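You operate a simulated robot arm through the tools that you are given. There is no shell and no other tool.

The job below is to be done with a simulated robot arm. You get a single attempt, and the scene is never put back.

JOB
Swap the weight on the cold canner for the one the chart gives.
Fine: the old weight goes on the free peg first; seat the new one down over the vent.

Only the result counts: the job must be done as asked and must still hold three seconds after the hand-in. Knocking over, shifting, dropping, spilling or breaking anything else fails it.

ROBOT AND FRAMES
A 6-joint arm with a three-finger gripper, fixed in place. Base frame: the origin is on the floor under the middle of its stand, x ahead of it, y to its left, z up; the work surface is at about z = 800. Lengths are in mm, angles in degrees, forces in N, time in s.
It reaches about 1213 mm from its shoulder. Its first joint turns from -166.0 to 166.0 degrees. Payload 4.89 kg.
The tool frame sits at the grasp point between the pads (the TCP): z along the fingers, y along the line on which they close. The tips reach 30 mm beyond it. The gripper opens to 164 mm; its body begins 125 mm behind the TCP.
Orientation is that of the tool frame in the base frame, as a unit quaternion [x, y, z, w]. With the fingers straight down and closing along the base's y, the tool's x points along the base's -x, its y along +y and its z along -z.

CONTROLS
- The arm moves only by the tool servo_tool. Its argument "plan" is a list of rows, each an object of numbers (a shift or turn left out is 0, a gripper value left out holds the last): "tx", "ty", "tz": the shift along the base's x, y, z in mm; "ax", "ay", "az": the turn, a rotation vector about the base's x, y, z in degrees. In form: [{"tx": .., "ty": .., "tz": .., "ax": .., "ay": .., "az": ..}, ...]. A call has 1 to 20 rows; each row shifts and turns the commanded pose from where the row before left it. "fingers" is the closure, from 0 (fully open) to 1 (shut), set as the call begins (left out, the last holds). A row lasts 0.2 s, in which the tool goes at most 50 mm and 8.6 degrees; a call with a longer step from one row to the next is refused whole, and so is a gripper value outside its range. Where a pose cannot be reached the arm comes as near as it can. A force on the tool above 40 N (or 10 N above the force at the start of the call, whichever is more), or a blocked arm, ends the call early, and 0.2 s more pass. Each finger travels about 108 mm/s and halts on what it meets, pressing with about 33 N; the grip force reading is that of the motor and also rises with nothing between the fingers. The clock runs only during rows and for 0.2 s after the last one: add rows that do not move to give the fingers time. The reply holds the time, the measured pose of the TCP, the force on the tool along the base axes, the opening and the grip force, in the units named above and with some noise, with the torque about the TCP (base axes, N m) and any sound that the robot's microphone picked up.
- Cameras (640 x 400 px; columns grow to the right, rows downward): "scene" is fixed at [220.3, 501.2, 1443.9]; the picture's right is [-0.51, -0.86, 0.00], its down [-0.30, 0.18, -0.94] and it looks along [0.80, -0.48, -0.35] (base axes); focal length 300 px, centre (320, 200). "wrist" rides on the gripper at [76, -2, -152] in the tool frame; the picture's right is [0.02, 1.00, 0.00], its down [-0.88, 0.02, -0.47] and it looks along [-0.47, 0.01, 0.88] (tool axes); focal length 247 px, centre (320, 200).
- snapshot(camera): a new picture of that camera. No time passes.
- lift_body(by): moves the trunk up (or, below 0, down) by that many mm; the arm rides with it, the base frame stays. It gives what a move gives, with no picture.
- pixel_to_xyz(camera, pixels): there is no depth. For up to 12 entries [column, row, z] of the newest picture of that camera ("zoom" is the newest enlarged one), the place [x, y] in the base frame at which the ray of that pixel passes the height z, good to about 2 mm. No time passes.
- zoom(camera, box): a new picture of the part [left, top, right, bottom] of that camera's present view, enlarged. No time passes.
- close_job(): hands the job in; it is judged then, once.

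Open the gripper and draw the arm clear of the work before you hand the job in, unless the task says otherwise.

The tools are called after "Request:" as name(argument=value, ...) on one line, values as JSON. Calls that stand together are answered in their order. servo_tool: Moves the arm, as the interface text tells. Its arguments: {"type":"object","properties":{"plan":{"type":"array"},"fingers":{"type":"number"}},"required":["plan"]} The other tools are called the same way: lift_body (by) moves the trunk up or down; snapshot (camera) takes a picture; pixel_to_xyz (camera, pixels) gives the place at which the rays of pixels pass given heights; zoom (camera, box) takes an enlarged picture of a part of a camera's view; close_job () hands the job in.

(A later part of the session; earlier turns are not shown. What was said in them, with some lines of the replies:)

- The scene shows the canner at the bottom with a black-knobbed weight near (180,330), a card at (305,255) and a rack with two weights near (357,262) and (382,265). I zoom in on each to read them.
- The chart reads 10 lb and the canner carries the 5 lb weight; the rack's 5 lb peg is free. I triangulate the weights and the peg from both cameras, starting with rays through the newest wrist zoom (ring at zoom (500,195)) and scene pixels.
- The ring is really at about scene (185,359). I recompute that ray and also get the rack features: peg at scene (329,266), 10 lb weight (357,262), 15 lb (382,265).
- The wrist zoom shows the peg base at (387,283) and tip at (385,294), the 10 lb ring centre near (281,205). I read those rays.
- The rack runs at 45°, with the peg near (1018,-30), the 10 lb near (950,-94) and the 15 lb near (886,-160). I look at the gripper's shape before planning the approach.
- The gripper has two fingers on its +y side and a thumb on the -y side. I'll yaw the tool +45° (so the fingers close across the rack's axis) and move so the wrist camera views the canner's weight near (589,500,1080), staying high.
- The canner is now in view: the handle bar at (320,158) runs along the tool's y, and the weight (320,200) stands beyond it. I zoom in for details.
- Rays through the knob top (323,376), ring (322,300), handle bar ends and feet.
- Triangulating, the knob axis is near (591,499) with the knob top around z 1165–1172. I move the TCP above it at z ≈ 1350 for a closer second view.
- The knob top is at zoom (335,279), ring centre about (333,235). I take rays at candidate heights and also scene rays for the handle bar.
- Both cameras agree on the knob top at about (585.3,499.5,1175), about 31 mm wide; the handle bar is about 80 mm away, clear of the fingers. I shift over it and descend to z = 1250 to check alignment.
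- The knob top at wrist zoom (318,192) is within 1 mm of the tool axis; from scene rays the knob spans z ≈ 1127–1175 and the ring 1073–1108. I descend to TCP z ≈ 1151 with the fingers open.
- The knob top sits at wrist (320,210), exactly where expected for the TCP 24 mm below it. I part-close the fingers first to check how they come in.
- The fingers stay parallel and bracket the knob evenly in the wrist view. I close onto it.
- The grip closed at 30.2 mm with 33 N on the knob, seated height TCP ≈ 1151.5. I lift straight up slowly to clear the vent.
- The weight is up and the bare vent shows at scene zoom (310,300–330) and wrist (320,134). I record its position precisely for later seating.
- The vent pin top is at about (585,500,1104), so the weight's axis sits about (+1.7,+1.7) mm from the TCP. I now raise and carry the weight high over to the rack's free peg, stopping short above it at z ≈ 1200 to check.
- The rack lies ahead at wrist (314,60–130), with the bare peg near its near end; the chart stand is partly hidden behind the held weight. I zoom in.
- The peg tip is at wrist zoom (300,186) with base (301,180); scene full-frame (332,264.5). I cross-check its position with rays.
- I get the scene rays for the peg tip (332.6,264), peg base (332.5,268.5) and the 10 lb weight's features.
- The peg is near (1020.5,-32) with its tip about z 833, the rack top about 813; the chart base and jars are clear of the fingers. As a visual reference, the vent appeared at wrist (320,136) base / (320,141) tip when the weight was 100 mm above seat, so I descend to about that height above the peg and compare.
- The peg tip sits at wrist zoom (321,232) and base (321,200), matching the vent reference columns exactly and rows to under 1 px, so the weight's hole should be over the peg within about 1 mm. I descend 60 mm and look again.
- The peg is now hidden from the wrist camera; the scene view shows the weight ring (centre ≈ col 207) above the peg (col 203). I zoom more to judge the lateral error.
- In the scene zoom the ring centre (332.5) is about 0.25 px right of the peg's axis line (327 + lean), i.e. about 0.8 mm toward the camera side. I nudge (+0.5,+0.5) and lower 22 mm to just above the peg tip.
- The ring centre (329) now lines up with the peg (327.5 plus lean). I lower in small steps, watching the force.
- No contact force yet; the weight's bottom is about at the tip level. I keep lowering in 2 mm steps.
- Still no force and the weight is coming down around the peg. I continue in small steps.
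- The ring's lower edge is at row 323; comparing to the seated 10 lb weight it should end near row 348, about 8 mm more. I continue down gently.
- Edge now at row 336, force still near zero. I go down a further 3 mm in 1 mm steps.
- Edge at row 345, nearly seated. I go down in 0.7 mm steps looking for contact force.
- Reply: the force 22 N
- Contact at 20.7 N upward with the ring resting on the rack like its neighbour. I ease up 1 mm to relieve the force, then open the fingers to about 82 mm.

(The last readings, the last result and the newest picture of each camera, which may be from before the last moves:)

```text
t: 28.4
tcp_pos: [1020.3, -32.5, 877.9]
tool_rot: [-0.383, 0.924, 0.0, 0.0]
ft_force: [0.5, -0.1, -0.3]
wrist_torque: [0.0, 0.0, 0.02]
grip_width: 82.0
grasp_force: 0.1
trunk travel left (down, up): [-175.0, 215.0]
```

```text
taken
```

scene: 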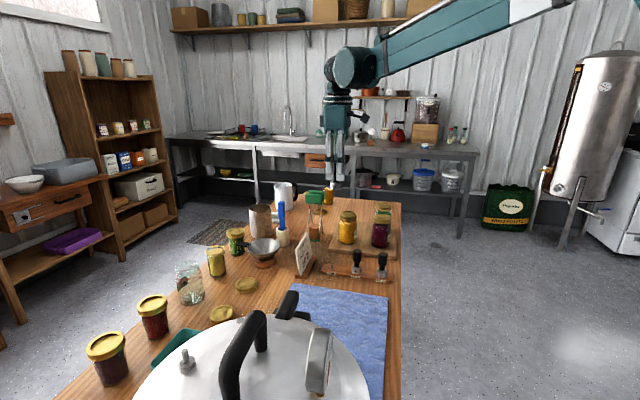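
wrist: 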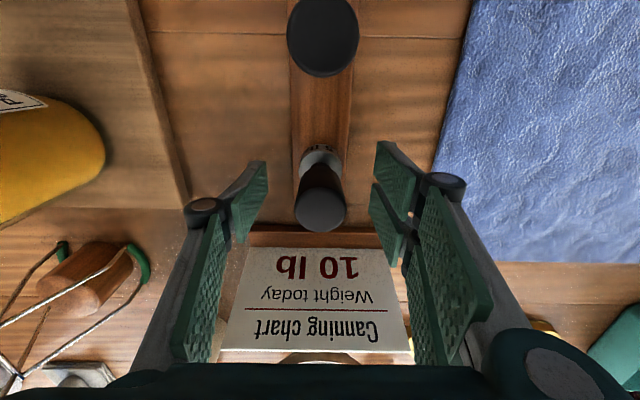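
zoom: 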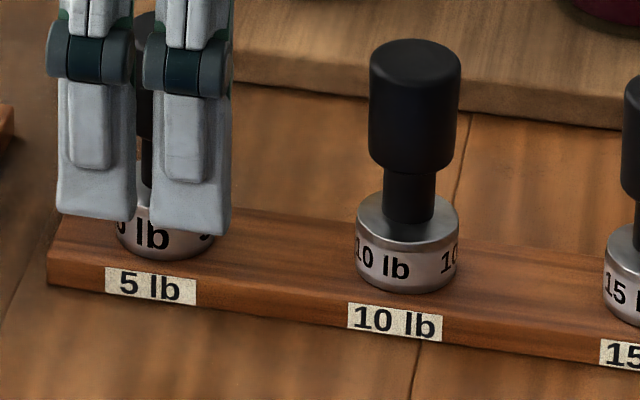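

The 5 lb weight stands free on its peg, the fingers open to 82 mm around it. I raise straight up 130 mm before moving to the 10 lb weight.

Request:
servo_tool(plan=[{"tz": 6}, {"tz": 14}, {"tz": 20}, {"tz": 25}, {"tz": 25}, {"tz": 25}, {"tz": 15}, {}, {}])

Request:
snapshot(camera="wrist")

Request:
zoom(camera="wrist", box=[240, 20, 400, 180])

Request:
zoom(camera="scene", box=[310, 235, 400, 290])

```text
t: 30.4
tcp_pos: [1019.9, -33.2, 1008.0]
tool_rot: [-0.382, 0.924, 0.0, 0.0]
ft_force: [-0.8, 0.1, 0.8]
wrist_torque: [-0.03, -0.03, -0.01]
grip_width: 82.1
grasp_force: 0.0
trunk travel left (down, up): [-175.0, 215.0]
```

```text
taken
```

wrist: 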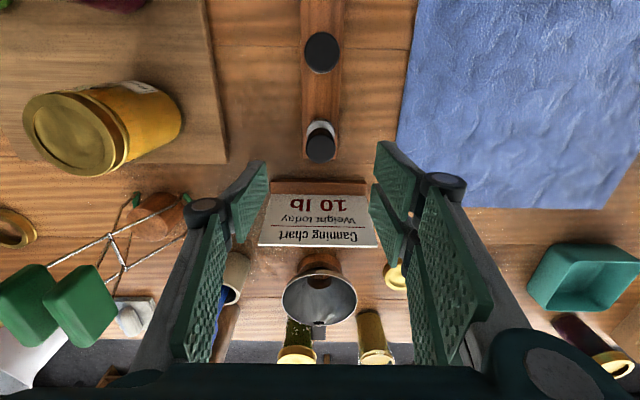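

```text
2.50 times, centred on (320, 100) of wrist
```

zoom: 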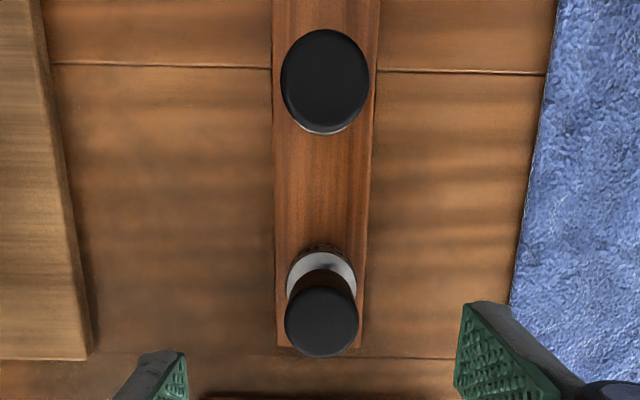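

```text
7.11 times, centred on (355, 262) of scene
```

zoom: 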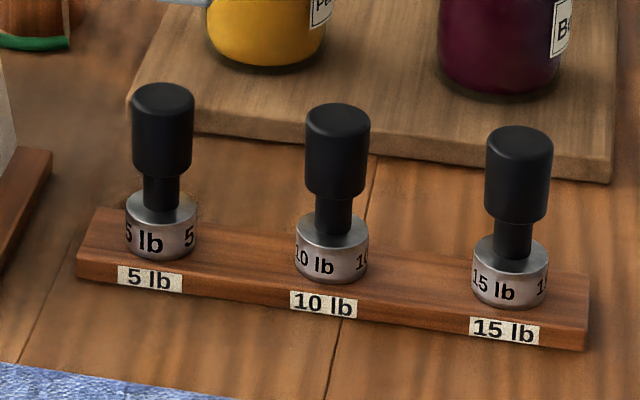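

All three weights now look evenly seated. The 10 lb knob is at wrist zoom (324.5,81), about 88 mm along the rack from the 5 lb one, so I shift (-62,-62.8) at this height and re-check.

Request:
servo_tool(plan=[{"tx": -20, "ty": -20}, {"tx": -22, "ty": -22}, {"tx": -20, "ty": -20.7}, {}, {}])

Request:
snapshot(camera="wrist")

Request:
zoom(camera="wrist", box=[240, 70, 400, 220])

```text
t: 31.6
tcp_pos: [957.9, -96.1, 1008.7]
tool_rot: [-0.382, 0.924, 0.001, 0.0]
ft_force: [0.0, -0.6, 0.3]
wrist_torque: [0.04, -0.03, -0.01]
grip_width: 81.9
grasp_force: 0.0
trunk travel left (down, up): [-175.0, 215.0]
```

```text
taken
```

wrist: 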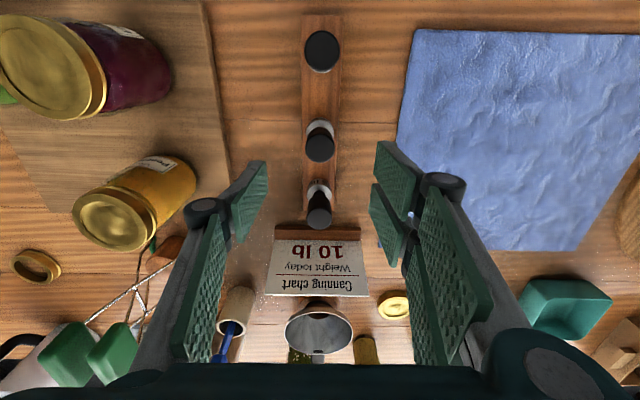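

```text
2.67 times, centred on (320, 145) of wrist
```

zoom: 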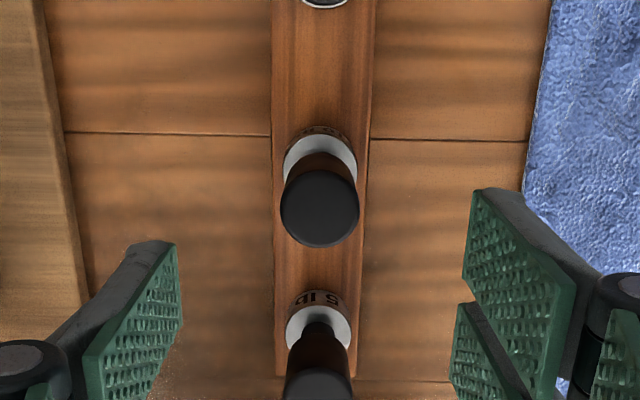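

The 10 lb knob is at wrist (319.8,148), almost identical to where the 5 lb knob appeared (320.4,148.4). I correct 0.6 mm across and descend 130 mm with the fingers at 82 mm.

Request:
servo_tool(plan=[{"tx": 0.4, "ty": -0.4, "tz": -20}, {"tz": -25}, {"tz": -25}, {"tz": -25}, {"tz": -20}, {"tz": -10}, {"tz": -5}, {}, {}])

Request:
snapshot(camera="wrist")

Request:
zoom(camera="scene", box=[310, 225, 400, 290])

```text
t: 33.6
tcp_pos: [959.3, -95.6, 877.3]
tool_rot: [-0.382, 0.924, 0.001, 0.0]
ft_force: [0.0, -0.1, -0.5]
wrist_torque: [-0.01, 0.01, -0.02]
grip_width: 81.9
grasp_force: 0.1
trunk travel left (down, up): [-175.0, 215.0]
```

```text
taken
```

wrist: 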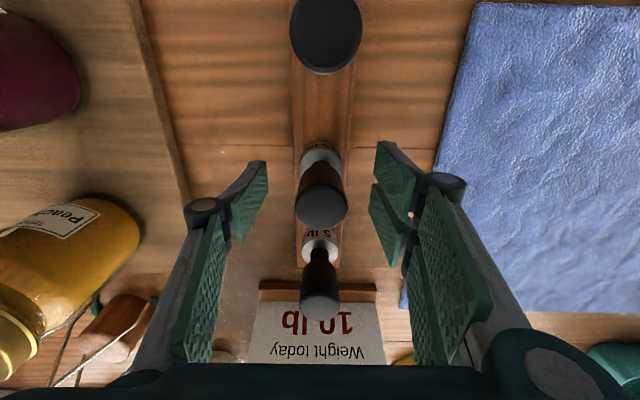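

```text
6.15 times, centred on (355, 258) of scene
```

zoom: 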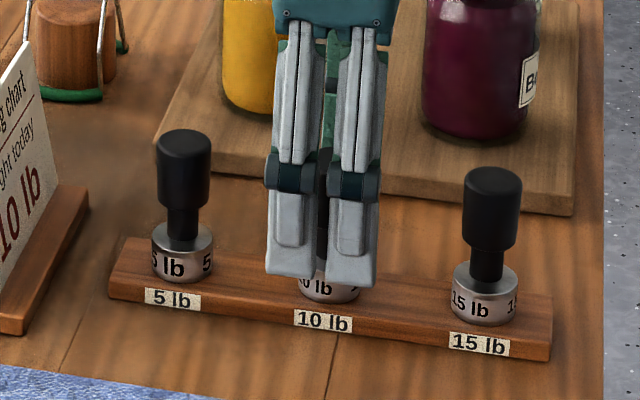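

The 10 lb knob is centred between the pads at wrist (321,206), with the neighbours clear. I close on it.

Request:
servo_tool(plan=[{}, {}, {}, {}], fingers=1.0)

Request:
snapshot(camera="wrist")

Request:
zoom(camera="scene", box=[310, 225, 400, 290])

```text
t: 34.6
tcp_pos: [958.7, -95.7, 876.5]
tool_rot: [-0.382, 0.924, -0.001, -0.001]
ft_force: [0.4, 0.2, 0.2]
wrist_torque: [0.0, -0.02, 0.01]
grip_width: 30.4
grasp_force: 32.7
trunk travel left (down, up): [-175.0, 215.0]
```

```text
taken
```

wrist: 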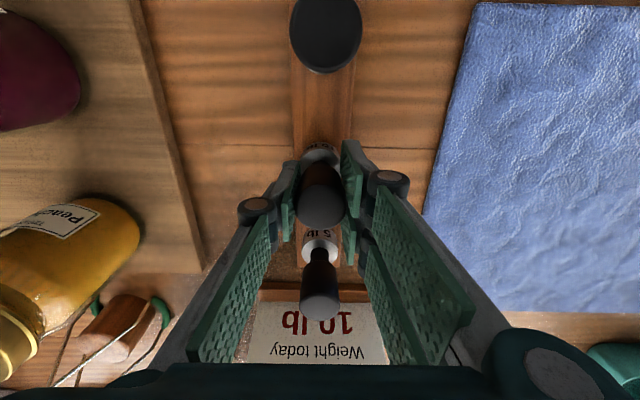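

```text
6.15 times, centred on (355, 258) of scene
```

zoom: 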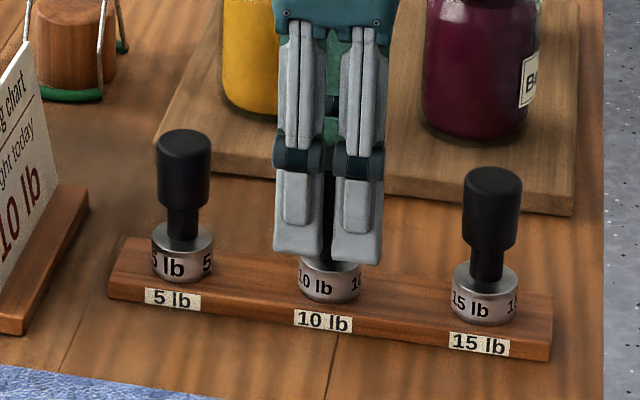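

Gripped at 30.4 mm. I lift the 10 lb weight straight up exactly 100 mm, and check the bare peg's appearance as a second reference.

Request:
servo_tool(plan=[{"tz": 2}, {"tz": 4}, {"tz": 8}, {"tz": 12}, {"tz": 15}, {"tz": 15}, {"tz": 15}, {"tz": 15}, {"tz": 10}, {"tz": 4}, {}, {}])

Request:
zoom(camera="wrist", box=[280, 110, 360, 160])

Request:
zoom(camera="scene", box=[300, 210, 400, 290])

```text
t: 37.2
tcp_pos: [959.0, -96.1, 978.8]
tool_rot: [-0.383, 0.924, 0.0, 0.0]
ft_force: [0.1, 0.0, -1.2]
wrist_torque: [0.02, -0.03, 0.01]
grip_width: 30.3
grasp_force: 32.8
trunk travel left (down, up): [-175.0, 215.0]
```

```text
8.00 times, centred on (320, 135) of wrist
```

zoom: 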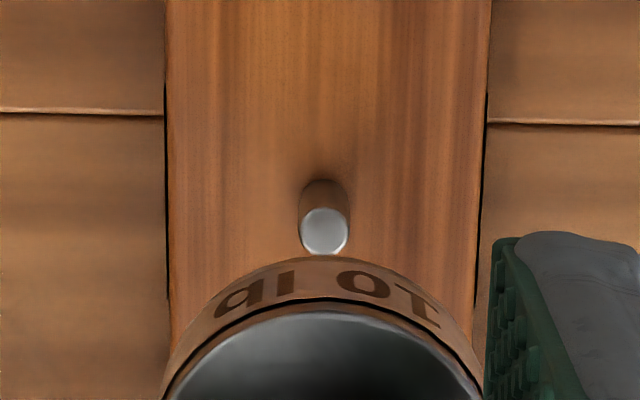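

```text
5.00 times, centred on (350, 250) of scene
```

zoom: 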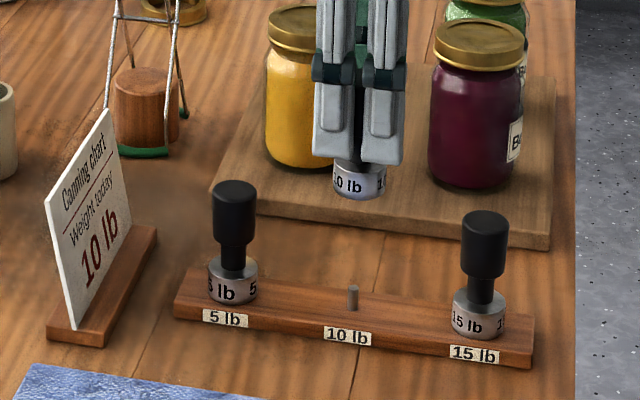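

The 10 lb peg tip appears at (324,230) and the ring's near edge at row 257 (vs 275 for the 5 lb), so this weight sits about 2 mm nearer the camera side in the grip; I'll compensate. I raise high first, then carry it to the canner.

Request:
servo_tool(plan=[{"tz": 20}, {"tz": 35}, {"tz": 45}, {"tz": 45}, {"tz": 45}, {"tz": 45}, {"tz": 45}, {"tz": 35}, {"tz": 17}, {}])

Request:
servo_tool(plan=[{"tx": -11.7, "ty": 18.6}, {"tx": -22.0, "ty": 35.0}, {"tx": -22.0, "ty": 35.0}, {"tx": -22.0, "ty": 35.0}, {"tx": -22.0, "ty": 35.0}, {"tx": -22.0, "ty": 35.0}, {"tx": -22.0, "ty": 35.0}, {"tx": -22.0, "ty": 35.0}, {"tx": -22.0, "ty": 35.0}, {"tx": -22.0, "ty": 35.0}, {"tx": -22.0, "ty": 35.0}, {"tx": -22.0, "ty": 35.0}, {"tx": -22.0, "ty": 35.0}, {"tx": -22.0, "ty": 35.0}, {"tx": -22.0, "ty": 35.0}, {"tx": -22.0, "ty": 35.0}, {"tx": -22.0, "ty": 35.0}, {"tx": -10.0, "ty": 16.3}, {}, {}])

Request:
snapshot(camera="wrist")

Request:
snapshot(camera="scene")

```text
t: 39.4
tcp_pos: [957.8, -95.7, 1311.4]
tool_rot: [-0.382, 0.924, 0.0, -0.001]
ft_force: [-0.1, 0.3, -0.8]
wrist_torque: [0.02, -0.04, 0.02]
grip_width: 30.6
grasp_force: 32.4
trunk travel left (down, up): [-175.0, 215.0]
```

```text
t: 43.6
tcp_pos: [584.3, 499.1, 1308.0]
tool_rot: [-0.383, 0.924, -0.001, 0.0]
ft_force: [0.0, 0.6, -0.8]
wrist_torque: [-0.02, -0.02, -0.01]
grip_width: 30.2
grasp_force: 33.3
trunk travel left (down, up): [-175.0, 215.0]
```

```text
taken
```

wrist: 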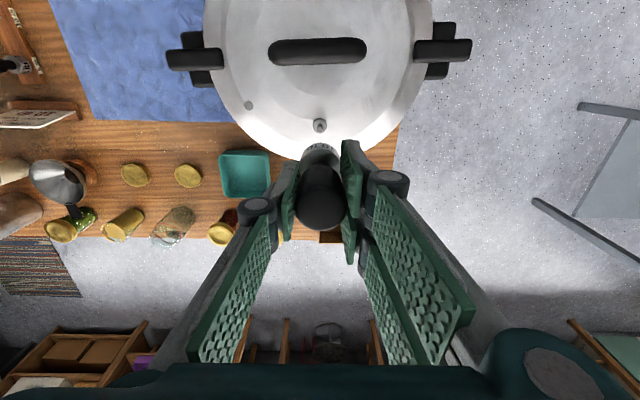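

```text
taken
```

scene: 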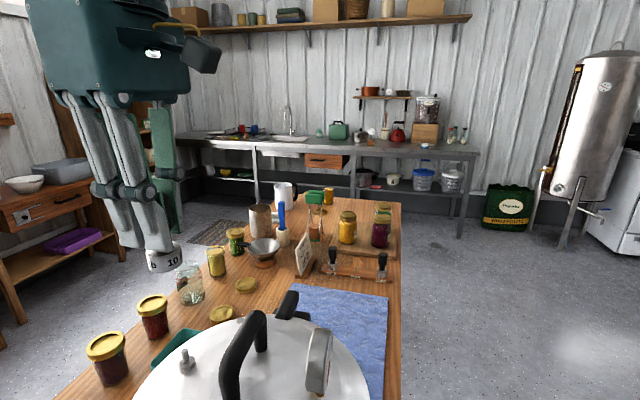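

The weight is over the canner and the vent shows at wrist (320,126). I descend to the same 100 mm-above-seat height (z = 1251.8) for the reference comparison.

Request:
servo_tool(plan=[{"tz": -15}, {"tz": -20}, {"tz": -15}, {"tz": -8.1}, {}, {}, {}])

Request:
zoom(camera="wrist", box=[280, 110, 360, 160])

Request:
zoom(camera="scene", box=[130, 270, 240, 400])

```text
t: 45.2
tcp_pos: [585.3, 498.2, 1250.9]
tool_rot: [-0.383, 0.924, 0.0, -0.001]
ft_force: [0.2, 0.6, -1.0]
wrist_torque: [-0.01, 0.02, 0.02]
grip_width: 30.6
grasp_force: 32.8
trunk travel left (down, up): [-175.0, 215.0]
```

```text
8.00 times, centred on (320, 135) of wrist
```

zoom: 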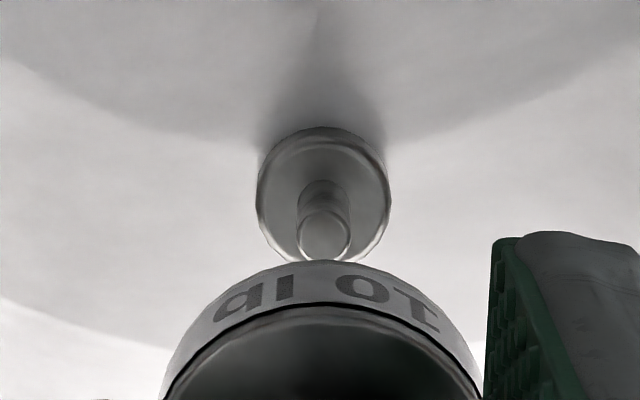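

```text
3.08 times, centred on (185, 335) of scene
```

zoom: 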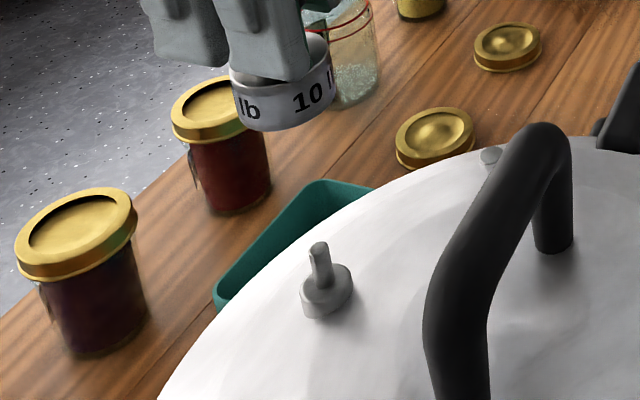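

The vent tip is at wrist zoom (324,236), matching the expected target (324, 234–240). I descend to just above the pin (TCP ≈ 1187) and check with the scene camera, which is close here.

Request:
servo_tool(plan=[{"tz": -15}, {"tz": -20}, {"tz": -15}, {"tz": -10}, {"tz": -4.8}, {}, {}])

Request:
zoom(camera="scene", box=[145, 320, 225, 400])

Request:
zoom(camera="wrist", box=[280, 110, 360, 160])

```text
t: 46.8
tcp_pos: [583.7, 498.9, 1186.0]
tool_rot: [-0.382, 0.924, 0.001, 0.0]
ft_force: [-1.0, -0.3, -0.6]
wrist_torque: [0.0, 0.01, 0.02]
grip_width: 30.4
grasp_force: 33.3
trunk travel left (down, up): [-175.0, 215.0]
```

```text
5.00 times, centred on (185, 360) of scene
```

zoom: 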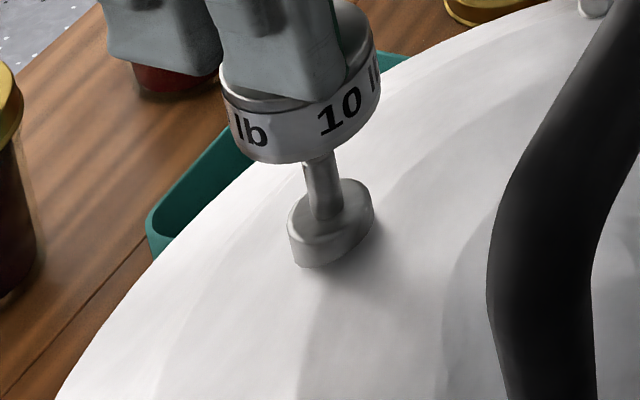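

```text
8.00 times, centred on (320, 135) of wrist
```

zoom: 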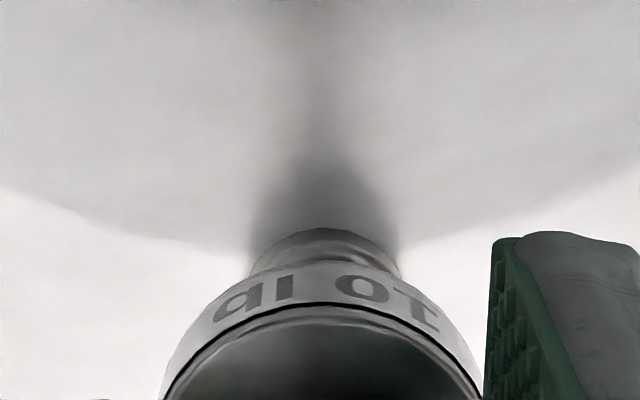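

In the scene zoom the ring's axis (≈303,99) extended down meets the pin (323 at row 190) within about 0.4 mm. I lower in small steps, watching the force.

Request:
servo_tool(plan=[{"tz": -3}, {"tz": -3}, {"tz": -2}, {"tz": -2}, {}])

Request:
zoom(camera="scene", box=[145, 320, 225, 400])

```text
t: 48.0
tcp_pos: [585.2, 498.6, 1176.7]
tool_rot: [-0.382, 0.924, 0.0, 0.0]
ft_force: [-0.5, 0.0, -1.1]
wrist_torque: [0.01, 0.0, 0.01]
grip_width: 30.1
grasp_force: 33.2
trunk travel left (down, up): [-175.0, 215.0]
```

```text
5.00 times, centred on (185, 360) of scene
```

zoom: 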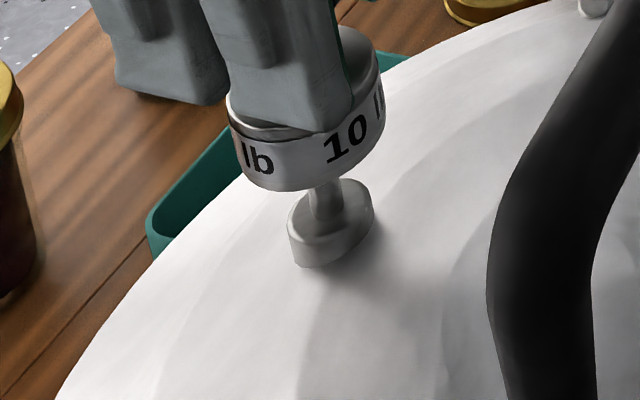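

No force yet, and the bottom is now at the pin tip's level. I proceed in small steps.

Request:
servo_tool(plan=[{"tz": -1.5}, {"tz": -1.5}, {"tz": -1.5}, {}])

Request:
zoom(camera="scene", box=[145, 320, 225, 400])

```text
t: 49.0
tcp_pos: [585.4, 499.2, 1172.5]
tool_rot: [-0.382, 0.924, 0.0, 0.001]
ft_force: [-0.3, -0.2, -1.1]
wrist_torque: [0.02, 0.0, 0.01]
grip_width: 30.1
grasp_force: 32.5
trunk travel left (down, up): [-175.0, 215.0]
```

```text
5.00 times, centred on (185, 360) of scene
```

zoom: 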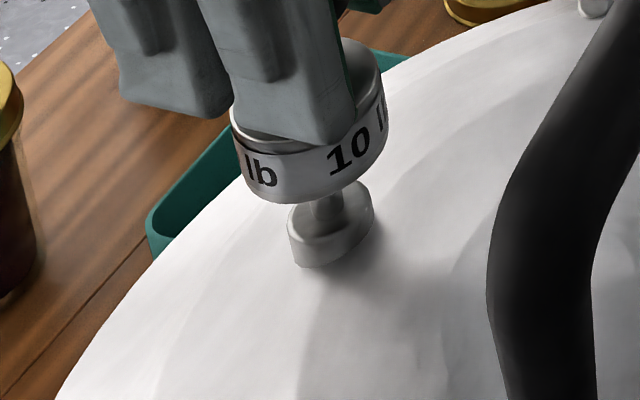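

The force stays near zero at TCP 1172.5, about 4.5 mm past the tip level, so the pin is entering. I keep lowering gently.

Request:
servo_tool(plan=[{"tz": -1.5}, {"tz": -1.5}, {"tz": -2}, {"tz": -2}, {}])

Request:
zoom(camera="scene", box=[145, 320, 225, 400])

```text
t: 50.2
tcp_pos: [584.7, 499.6, 1165.7]
tool_rot: [-0.382, 0.924, 0.0, 0.0]
ft_force: [0.4, 0.3, -1.1]
wrist_torque: [-0.01, 0.01, 0.01]
grip_width: 30.2
grasp_force: 33.1
trunk travel left (down, up): [-175.0, 215.0]
```

```text
5.00 times, centred on (185, 360) of scene
```

zoom: 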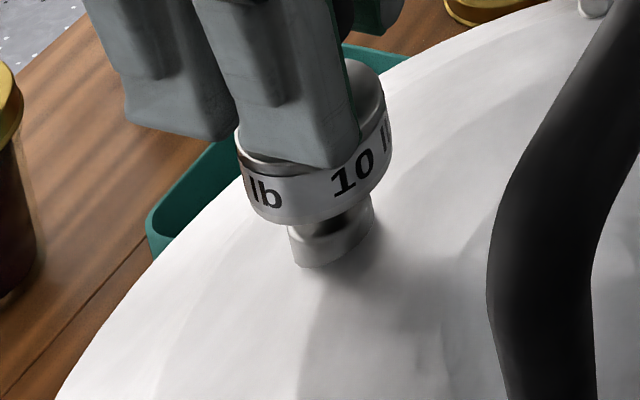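

Free travel continues at TCP 1165.7. I lower 9 mm more, then finish with fine steps.

Request:
servo_tool(plan=[{"tz": -2}, {"tz": -2}, {"tz": -2}, {"tz": -1.5}, {"tz": -1.5}, {}])

Request:
zoom(camera="scene", box=[145, 320, 225, 400])

```text
t: 51.6
tcp_pos: [583.8, 498.8, 1156.4]
tool_rot: [-0.382, 0.924, 0.0, 0.0]
ft_force: [-0.1, 0.1, -1.0]
wrist_torque: [-0.01, 0.0, -0.02]
grip_width: 30.4
grasp_force: 32.5
trunk travel left (down, up): [-175.0, 215.0]
```

```text
5.00 times, centred on (185, 360) of scene
```

zoom: 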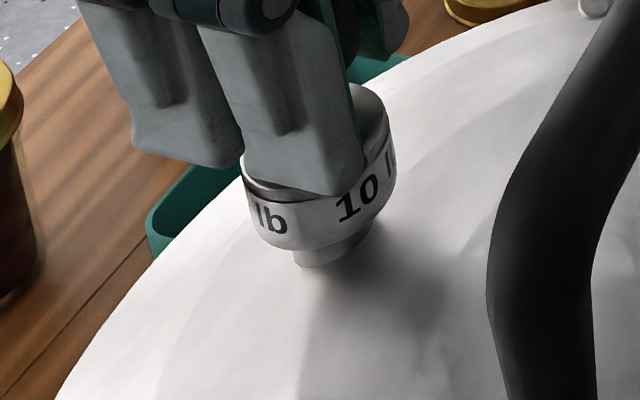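

About 5 mm remain. I lower in 1 mm steps toward the seat.

Request:
servo_tool(plan=[{"tz": -1}, {"tz": -1}, {"tz": -1}, {"tz": -0.7}, {}])

Request:
zoom(camera="scene", box=[145, 320, 225, 400])

```text
t: 52.8
tcp_pos: [585.2, 499.3, 1152.6]
tool_rot: [-0.382, 0.924, 0.0, 0.0]
ft_force: [0.5, 0.4, -0.7]
wrist_torque: [0.0, -0.01, 0.05]
grip_width: 30.3
grasp_force: 33.2
trunk travel left (down, up): [-175.0, 215.0]
```

```text
5.00 times, centred on (185, 360) of scene
```

zoom: 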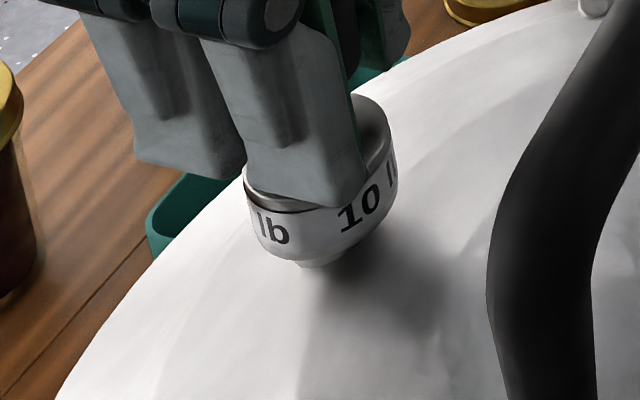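

Still no contact at 1152.6. I continue in 0.7 mm steps.

Request:
servo_tool(plan=[{"tz": -0.7}, {"tz": -0.7}, {}])

Request:
zoom(camera="scene", box=[145, 320, 225, 400])

```text
t: 53.6
tcp_pos: [584.9, 500.4, 1151.7]
tool_rot: [-0.383, 0.924, 0.001, 0.0]
ft_force: [0.5, -0.3, -1.2]
wrist_torque: [0.0, -0.02, -0.03]
grip_width: 30.0
grasp_force: 32.8
trunk travel left (down, up): [-175.0, 215.0]
```

```text
5.00 times, centred on (185, 360) of scene
```

zoom: 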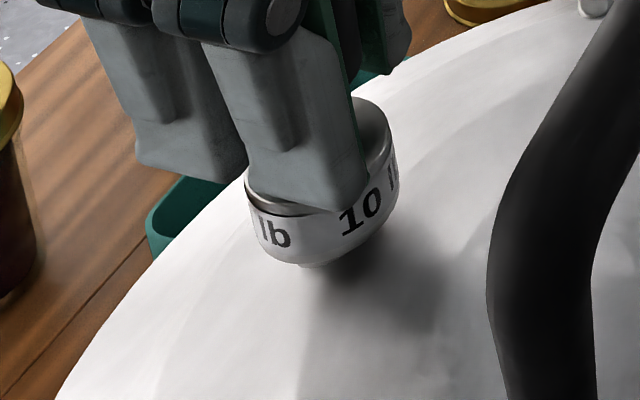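

Near the predicted seat (≈1151.1). Two more 0.7 mm steps to find contact.

Request:
servo_tool(plan=[{"tz": -0.7}, {"tz": -0.7}, {}])

Request:
zoom(camera="scene", box=[145, 320, 225, 400])

```text
t: 54.4
tcp_pos: [584.2, 499.2, 1151.4]
tool_rot: [-0.382, 0.924, 0.001, 0.001]
ft_force: [3.8, 3.3, 27.6]
wrist_torque: [0.31, -0.31, -0.02]
grip_width: 30.5
grasp_force: 33.6
trunk travel left (down, up): [-175.0, 215.0]
```

```text
5.00 times, centred on (185, 360) of scene
```

zoom: 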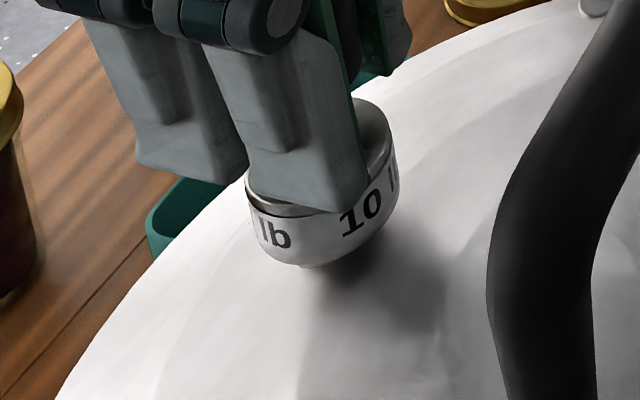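

Contact at 27.6 N right at the predicted seat height. I ease up to relieve the load, then open the fingers to release.

Request:
servo_tool(plan=[{"tz": 0.6}, {"tz": 0.5}, {}])

Request:
servo_tool(plan=[{}, {}, {}, {}], fingers=0.45)

Request:
snapshot(camera="wrist")

Request:
zoom(camera="scene", box=[145, 320, 225, 400])

```text
t: 55.2
tcp_pos: [584.2, 498.1, 1150.0]
tool_rot: [-0.383, 0.924, 0.0, 0.0]
ft_force: [1.7, 0.9, 9.1]
wrist_torque: [0.09, -0.07, -0.02]
grip_width: 30.3
grasp_force: 32.9
trunk travel left (down, up): [-175.0, 215.0]
```

```text
t: 56.2
tcp_pos: [585.2, 498.7, 1150.8]
tool_rot: [-0.383, 0.924, 0.0, 0.001]
ft_force: [-0.9, 0.4, -0.2]
wrist_torque: [0.02, 0.01, -0.01]
grip_width: 90.0
grasp_force: 0.1
trunk travel left (down, up): [-175.0, 215.0]
```

```text
taken
```

wrist: 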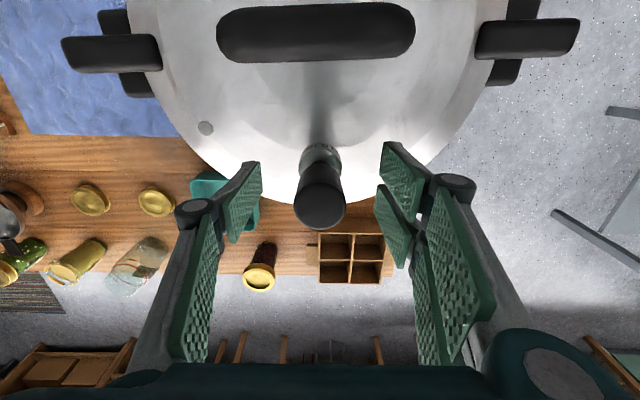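

```text
5.00 times, centred on (185, 360) of scene
```

zoom: 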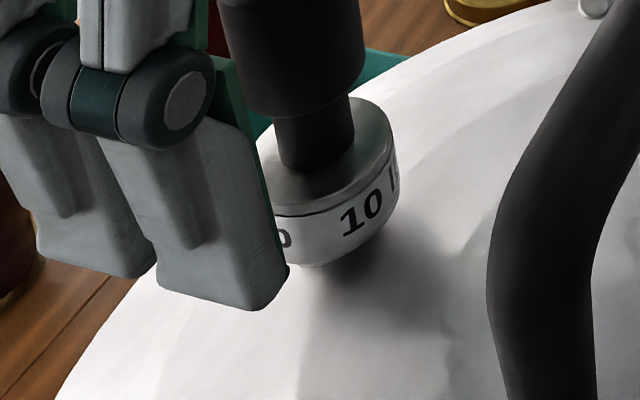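

The 10 lb weight stands upright on the vent, fingers clear on both sides. I rise straight up and draw the arm away.

Request:
servo_tool(plan=[{"tz": 6}, {"tz": 14}, {"tz": 25}, {"tz": 30}, {"tz": 35}, {"tz": 35}, {"tz": 35}, {"tz": 20}, {}])

Request:
servo_tool(plan=[{"tx": 5, "ty": -25, "tz": 5}, {"tx": 5, "ty": -40, "tz": 5}, {"tx": 5, "ty": -40, "tz": 5}, {"tx": 5, "ty": -40, "tz": 5}, {"tx": 5, "ty": -40, "tz": 5}, {"tx": 5, "ty": -40, "tz": 5}, {"tx": 5, "ty": -40, "tz": 5}, {"tx": 5, "ty": -40, "tz": 5}, {"tx": 5, "ty": -40, "tz": 5}, {"tx": 5, "ty": -40, "tz": 5}, {"ty": -20}, {}, {}], fingers=0)

Request:
snapshot(camera="scene")

Request:
zoom(camera="scene", box=[130, 280, 290, 400])

Request:
zoom(camera="scene", box=[290, 215, 410, 295])

```text
t: 58.2
tcp_pos: [584.5, 498.3, 1350.3]
tool_rot: [-0.383, 0.924, 0.001, -0.001]
ft_force: [0.1, -0.1, 0.3]
wrist_torque: [0.01, 0.01, 0.0]
grip_width: 90.2
grasp_force: 0.1
trunk travel left (down, up): [-175.0, 215.0]
```

```text
t: 61.0
tcp_pos: [634.7, 94.2, 1400.6]
tool_rot: [-0.383, 0.924, 0.0, 0.0]
ft_force: [0.4, -0.2, 0.2]
wrist_torque: [0.03, 0.01, -0.01]
grip_width: 164.0
grasp_force: 0.2
trunk travel left (down, up): [-175.0, 215.0]
```

```text
taken
```

scene: 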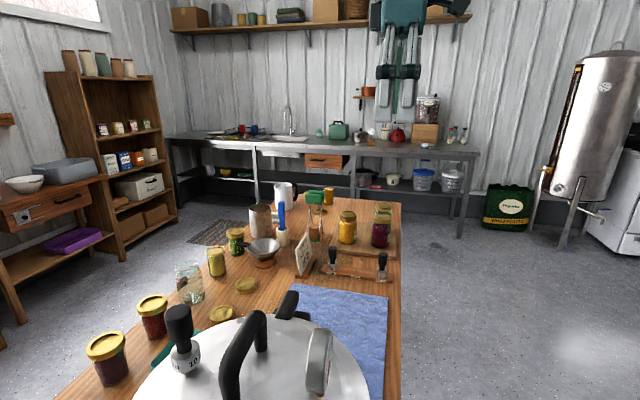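

```text
3.33 times, centred on (210, 340) of scene
```

zoom: 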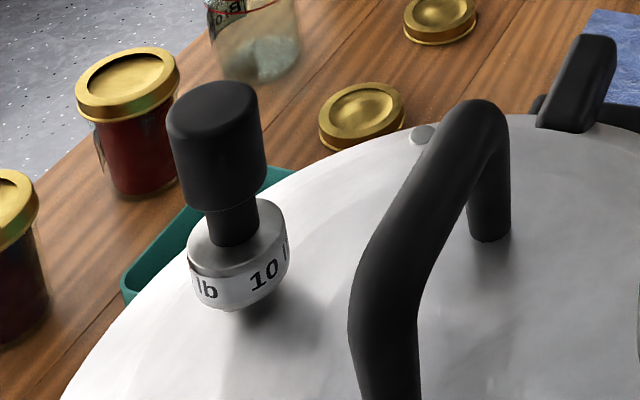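

```text
5.00 times, centred on (350, 255) of scene
```

zoom: 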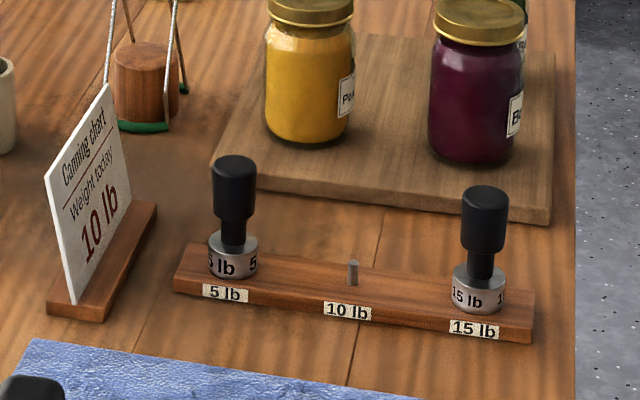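

The 10 lb weight sits on the vent with its knob top at scene (178,308.5), the same place as the original seated weight. The 5 lb weight is on its peg, the 10 lb peg is empty, nothing else has moved and the arm is clear with the gripper open. I hand the job in.

Request:
close_job()

```text
The job is handed in.
```

The 10 lb weight the chart calls for is now seated over the canner's vent. The old 5 lb weight went onto the free 5 lb peg first.

- **New weight:** I lowered it until it made contact at the height the old weight had sat. In the last picture it stands upright, with its knob where the old one's was.
- **Old weight:** it rests flat on the rack, level with its neighbour. The 10 lb peg is now empty.
- **Surroundings:** nothing else appears moved in the final pictures. The gripper is open and the arm is drawn clear.

I handed the job in; no verdict came back with it.
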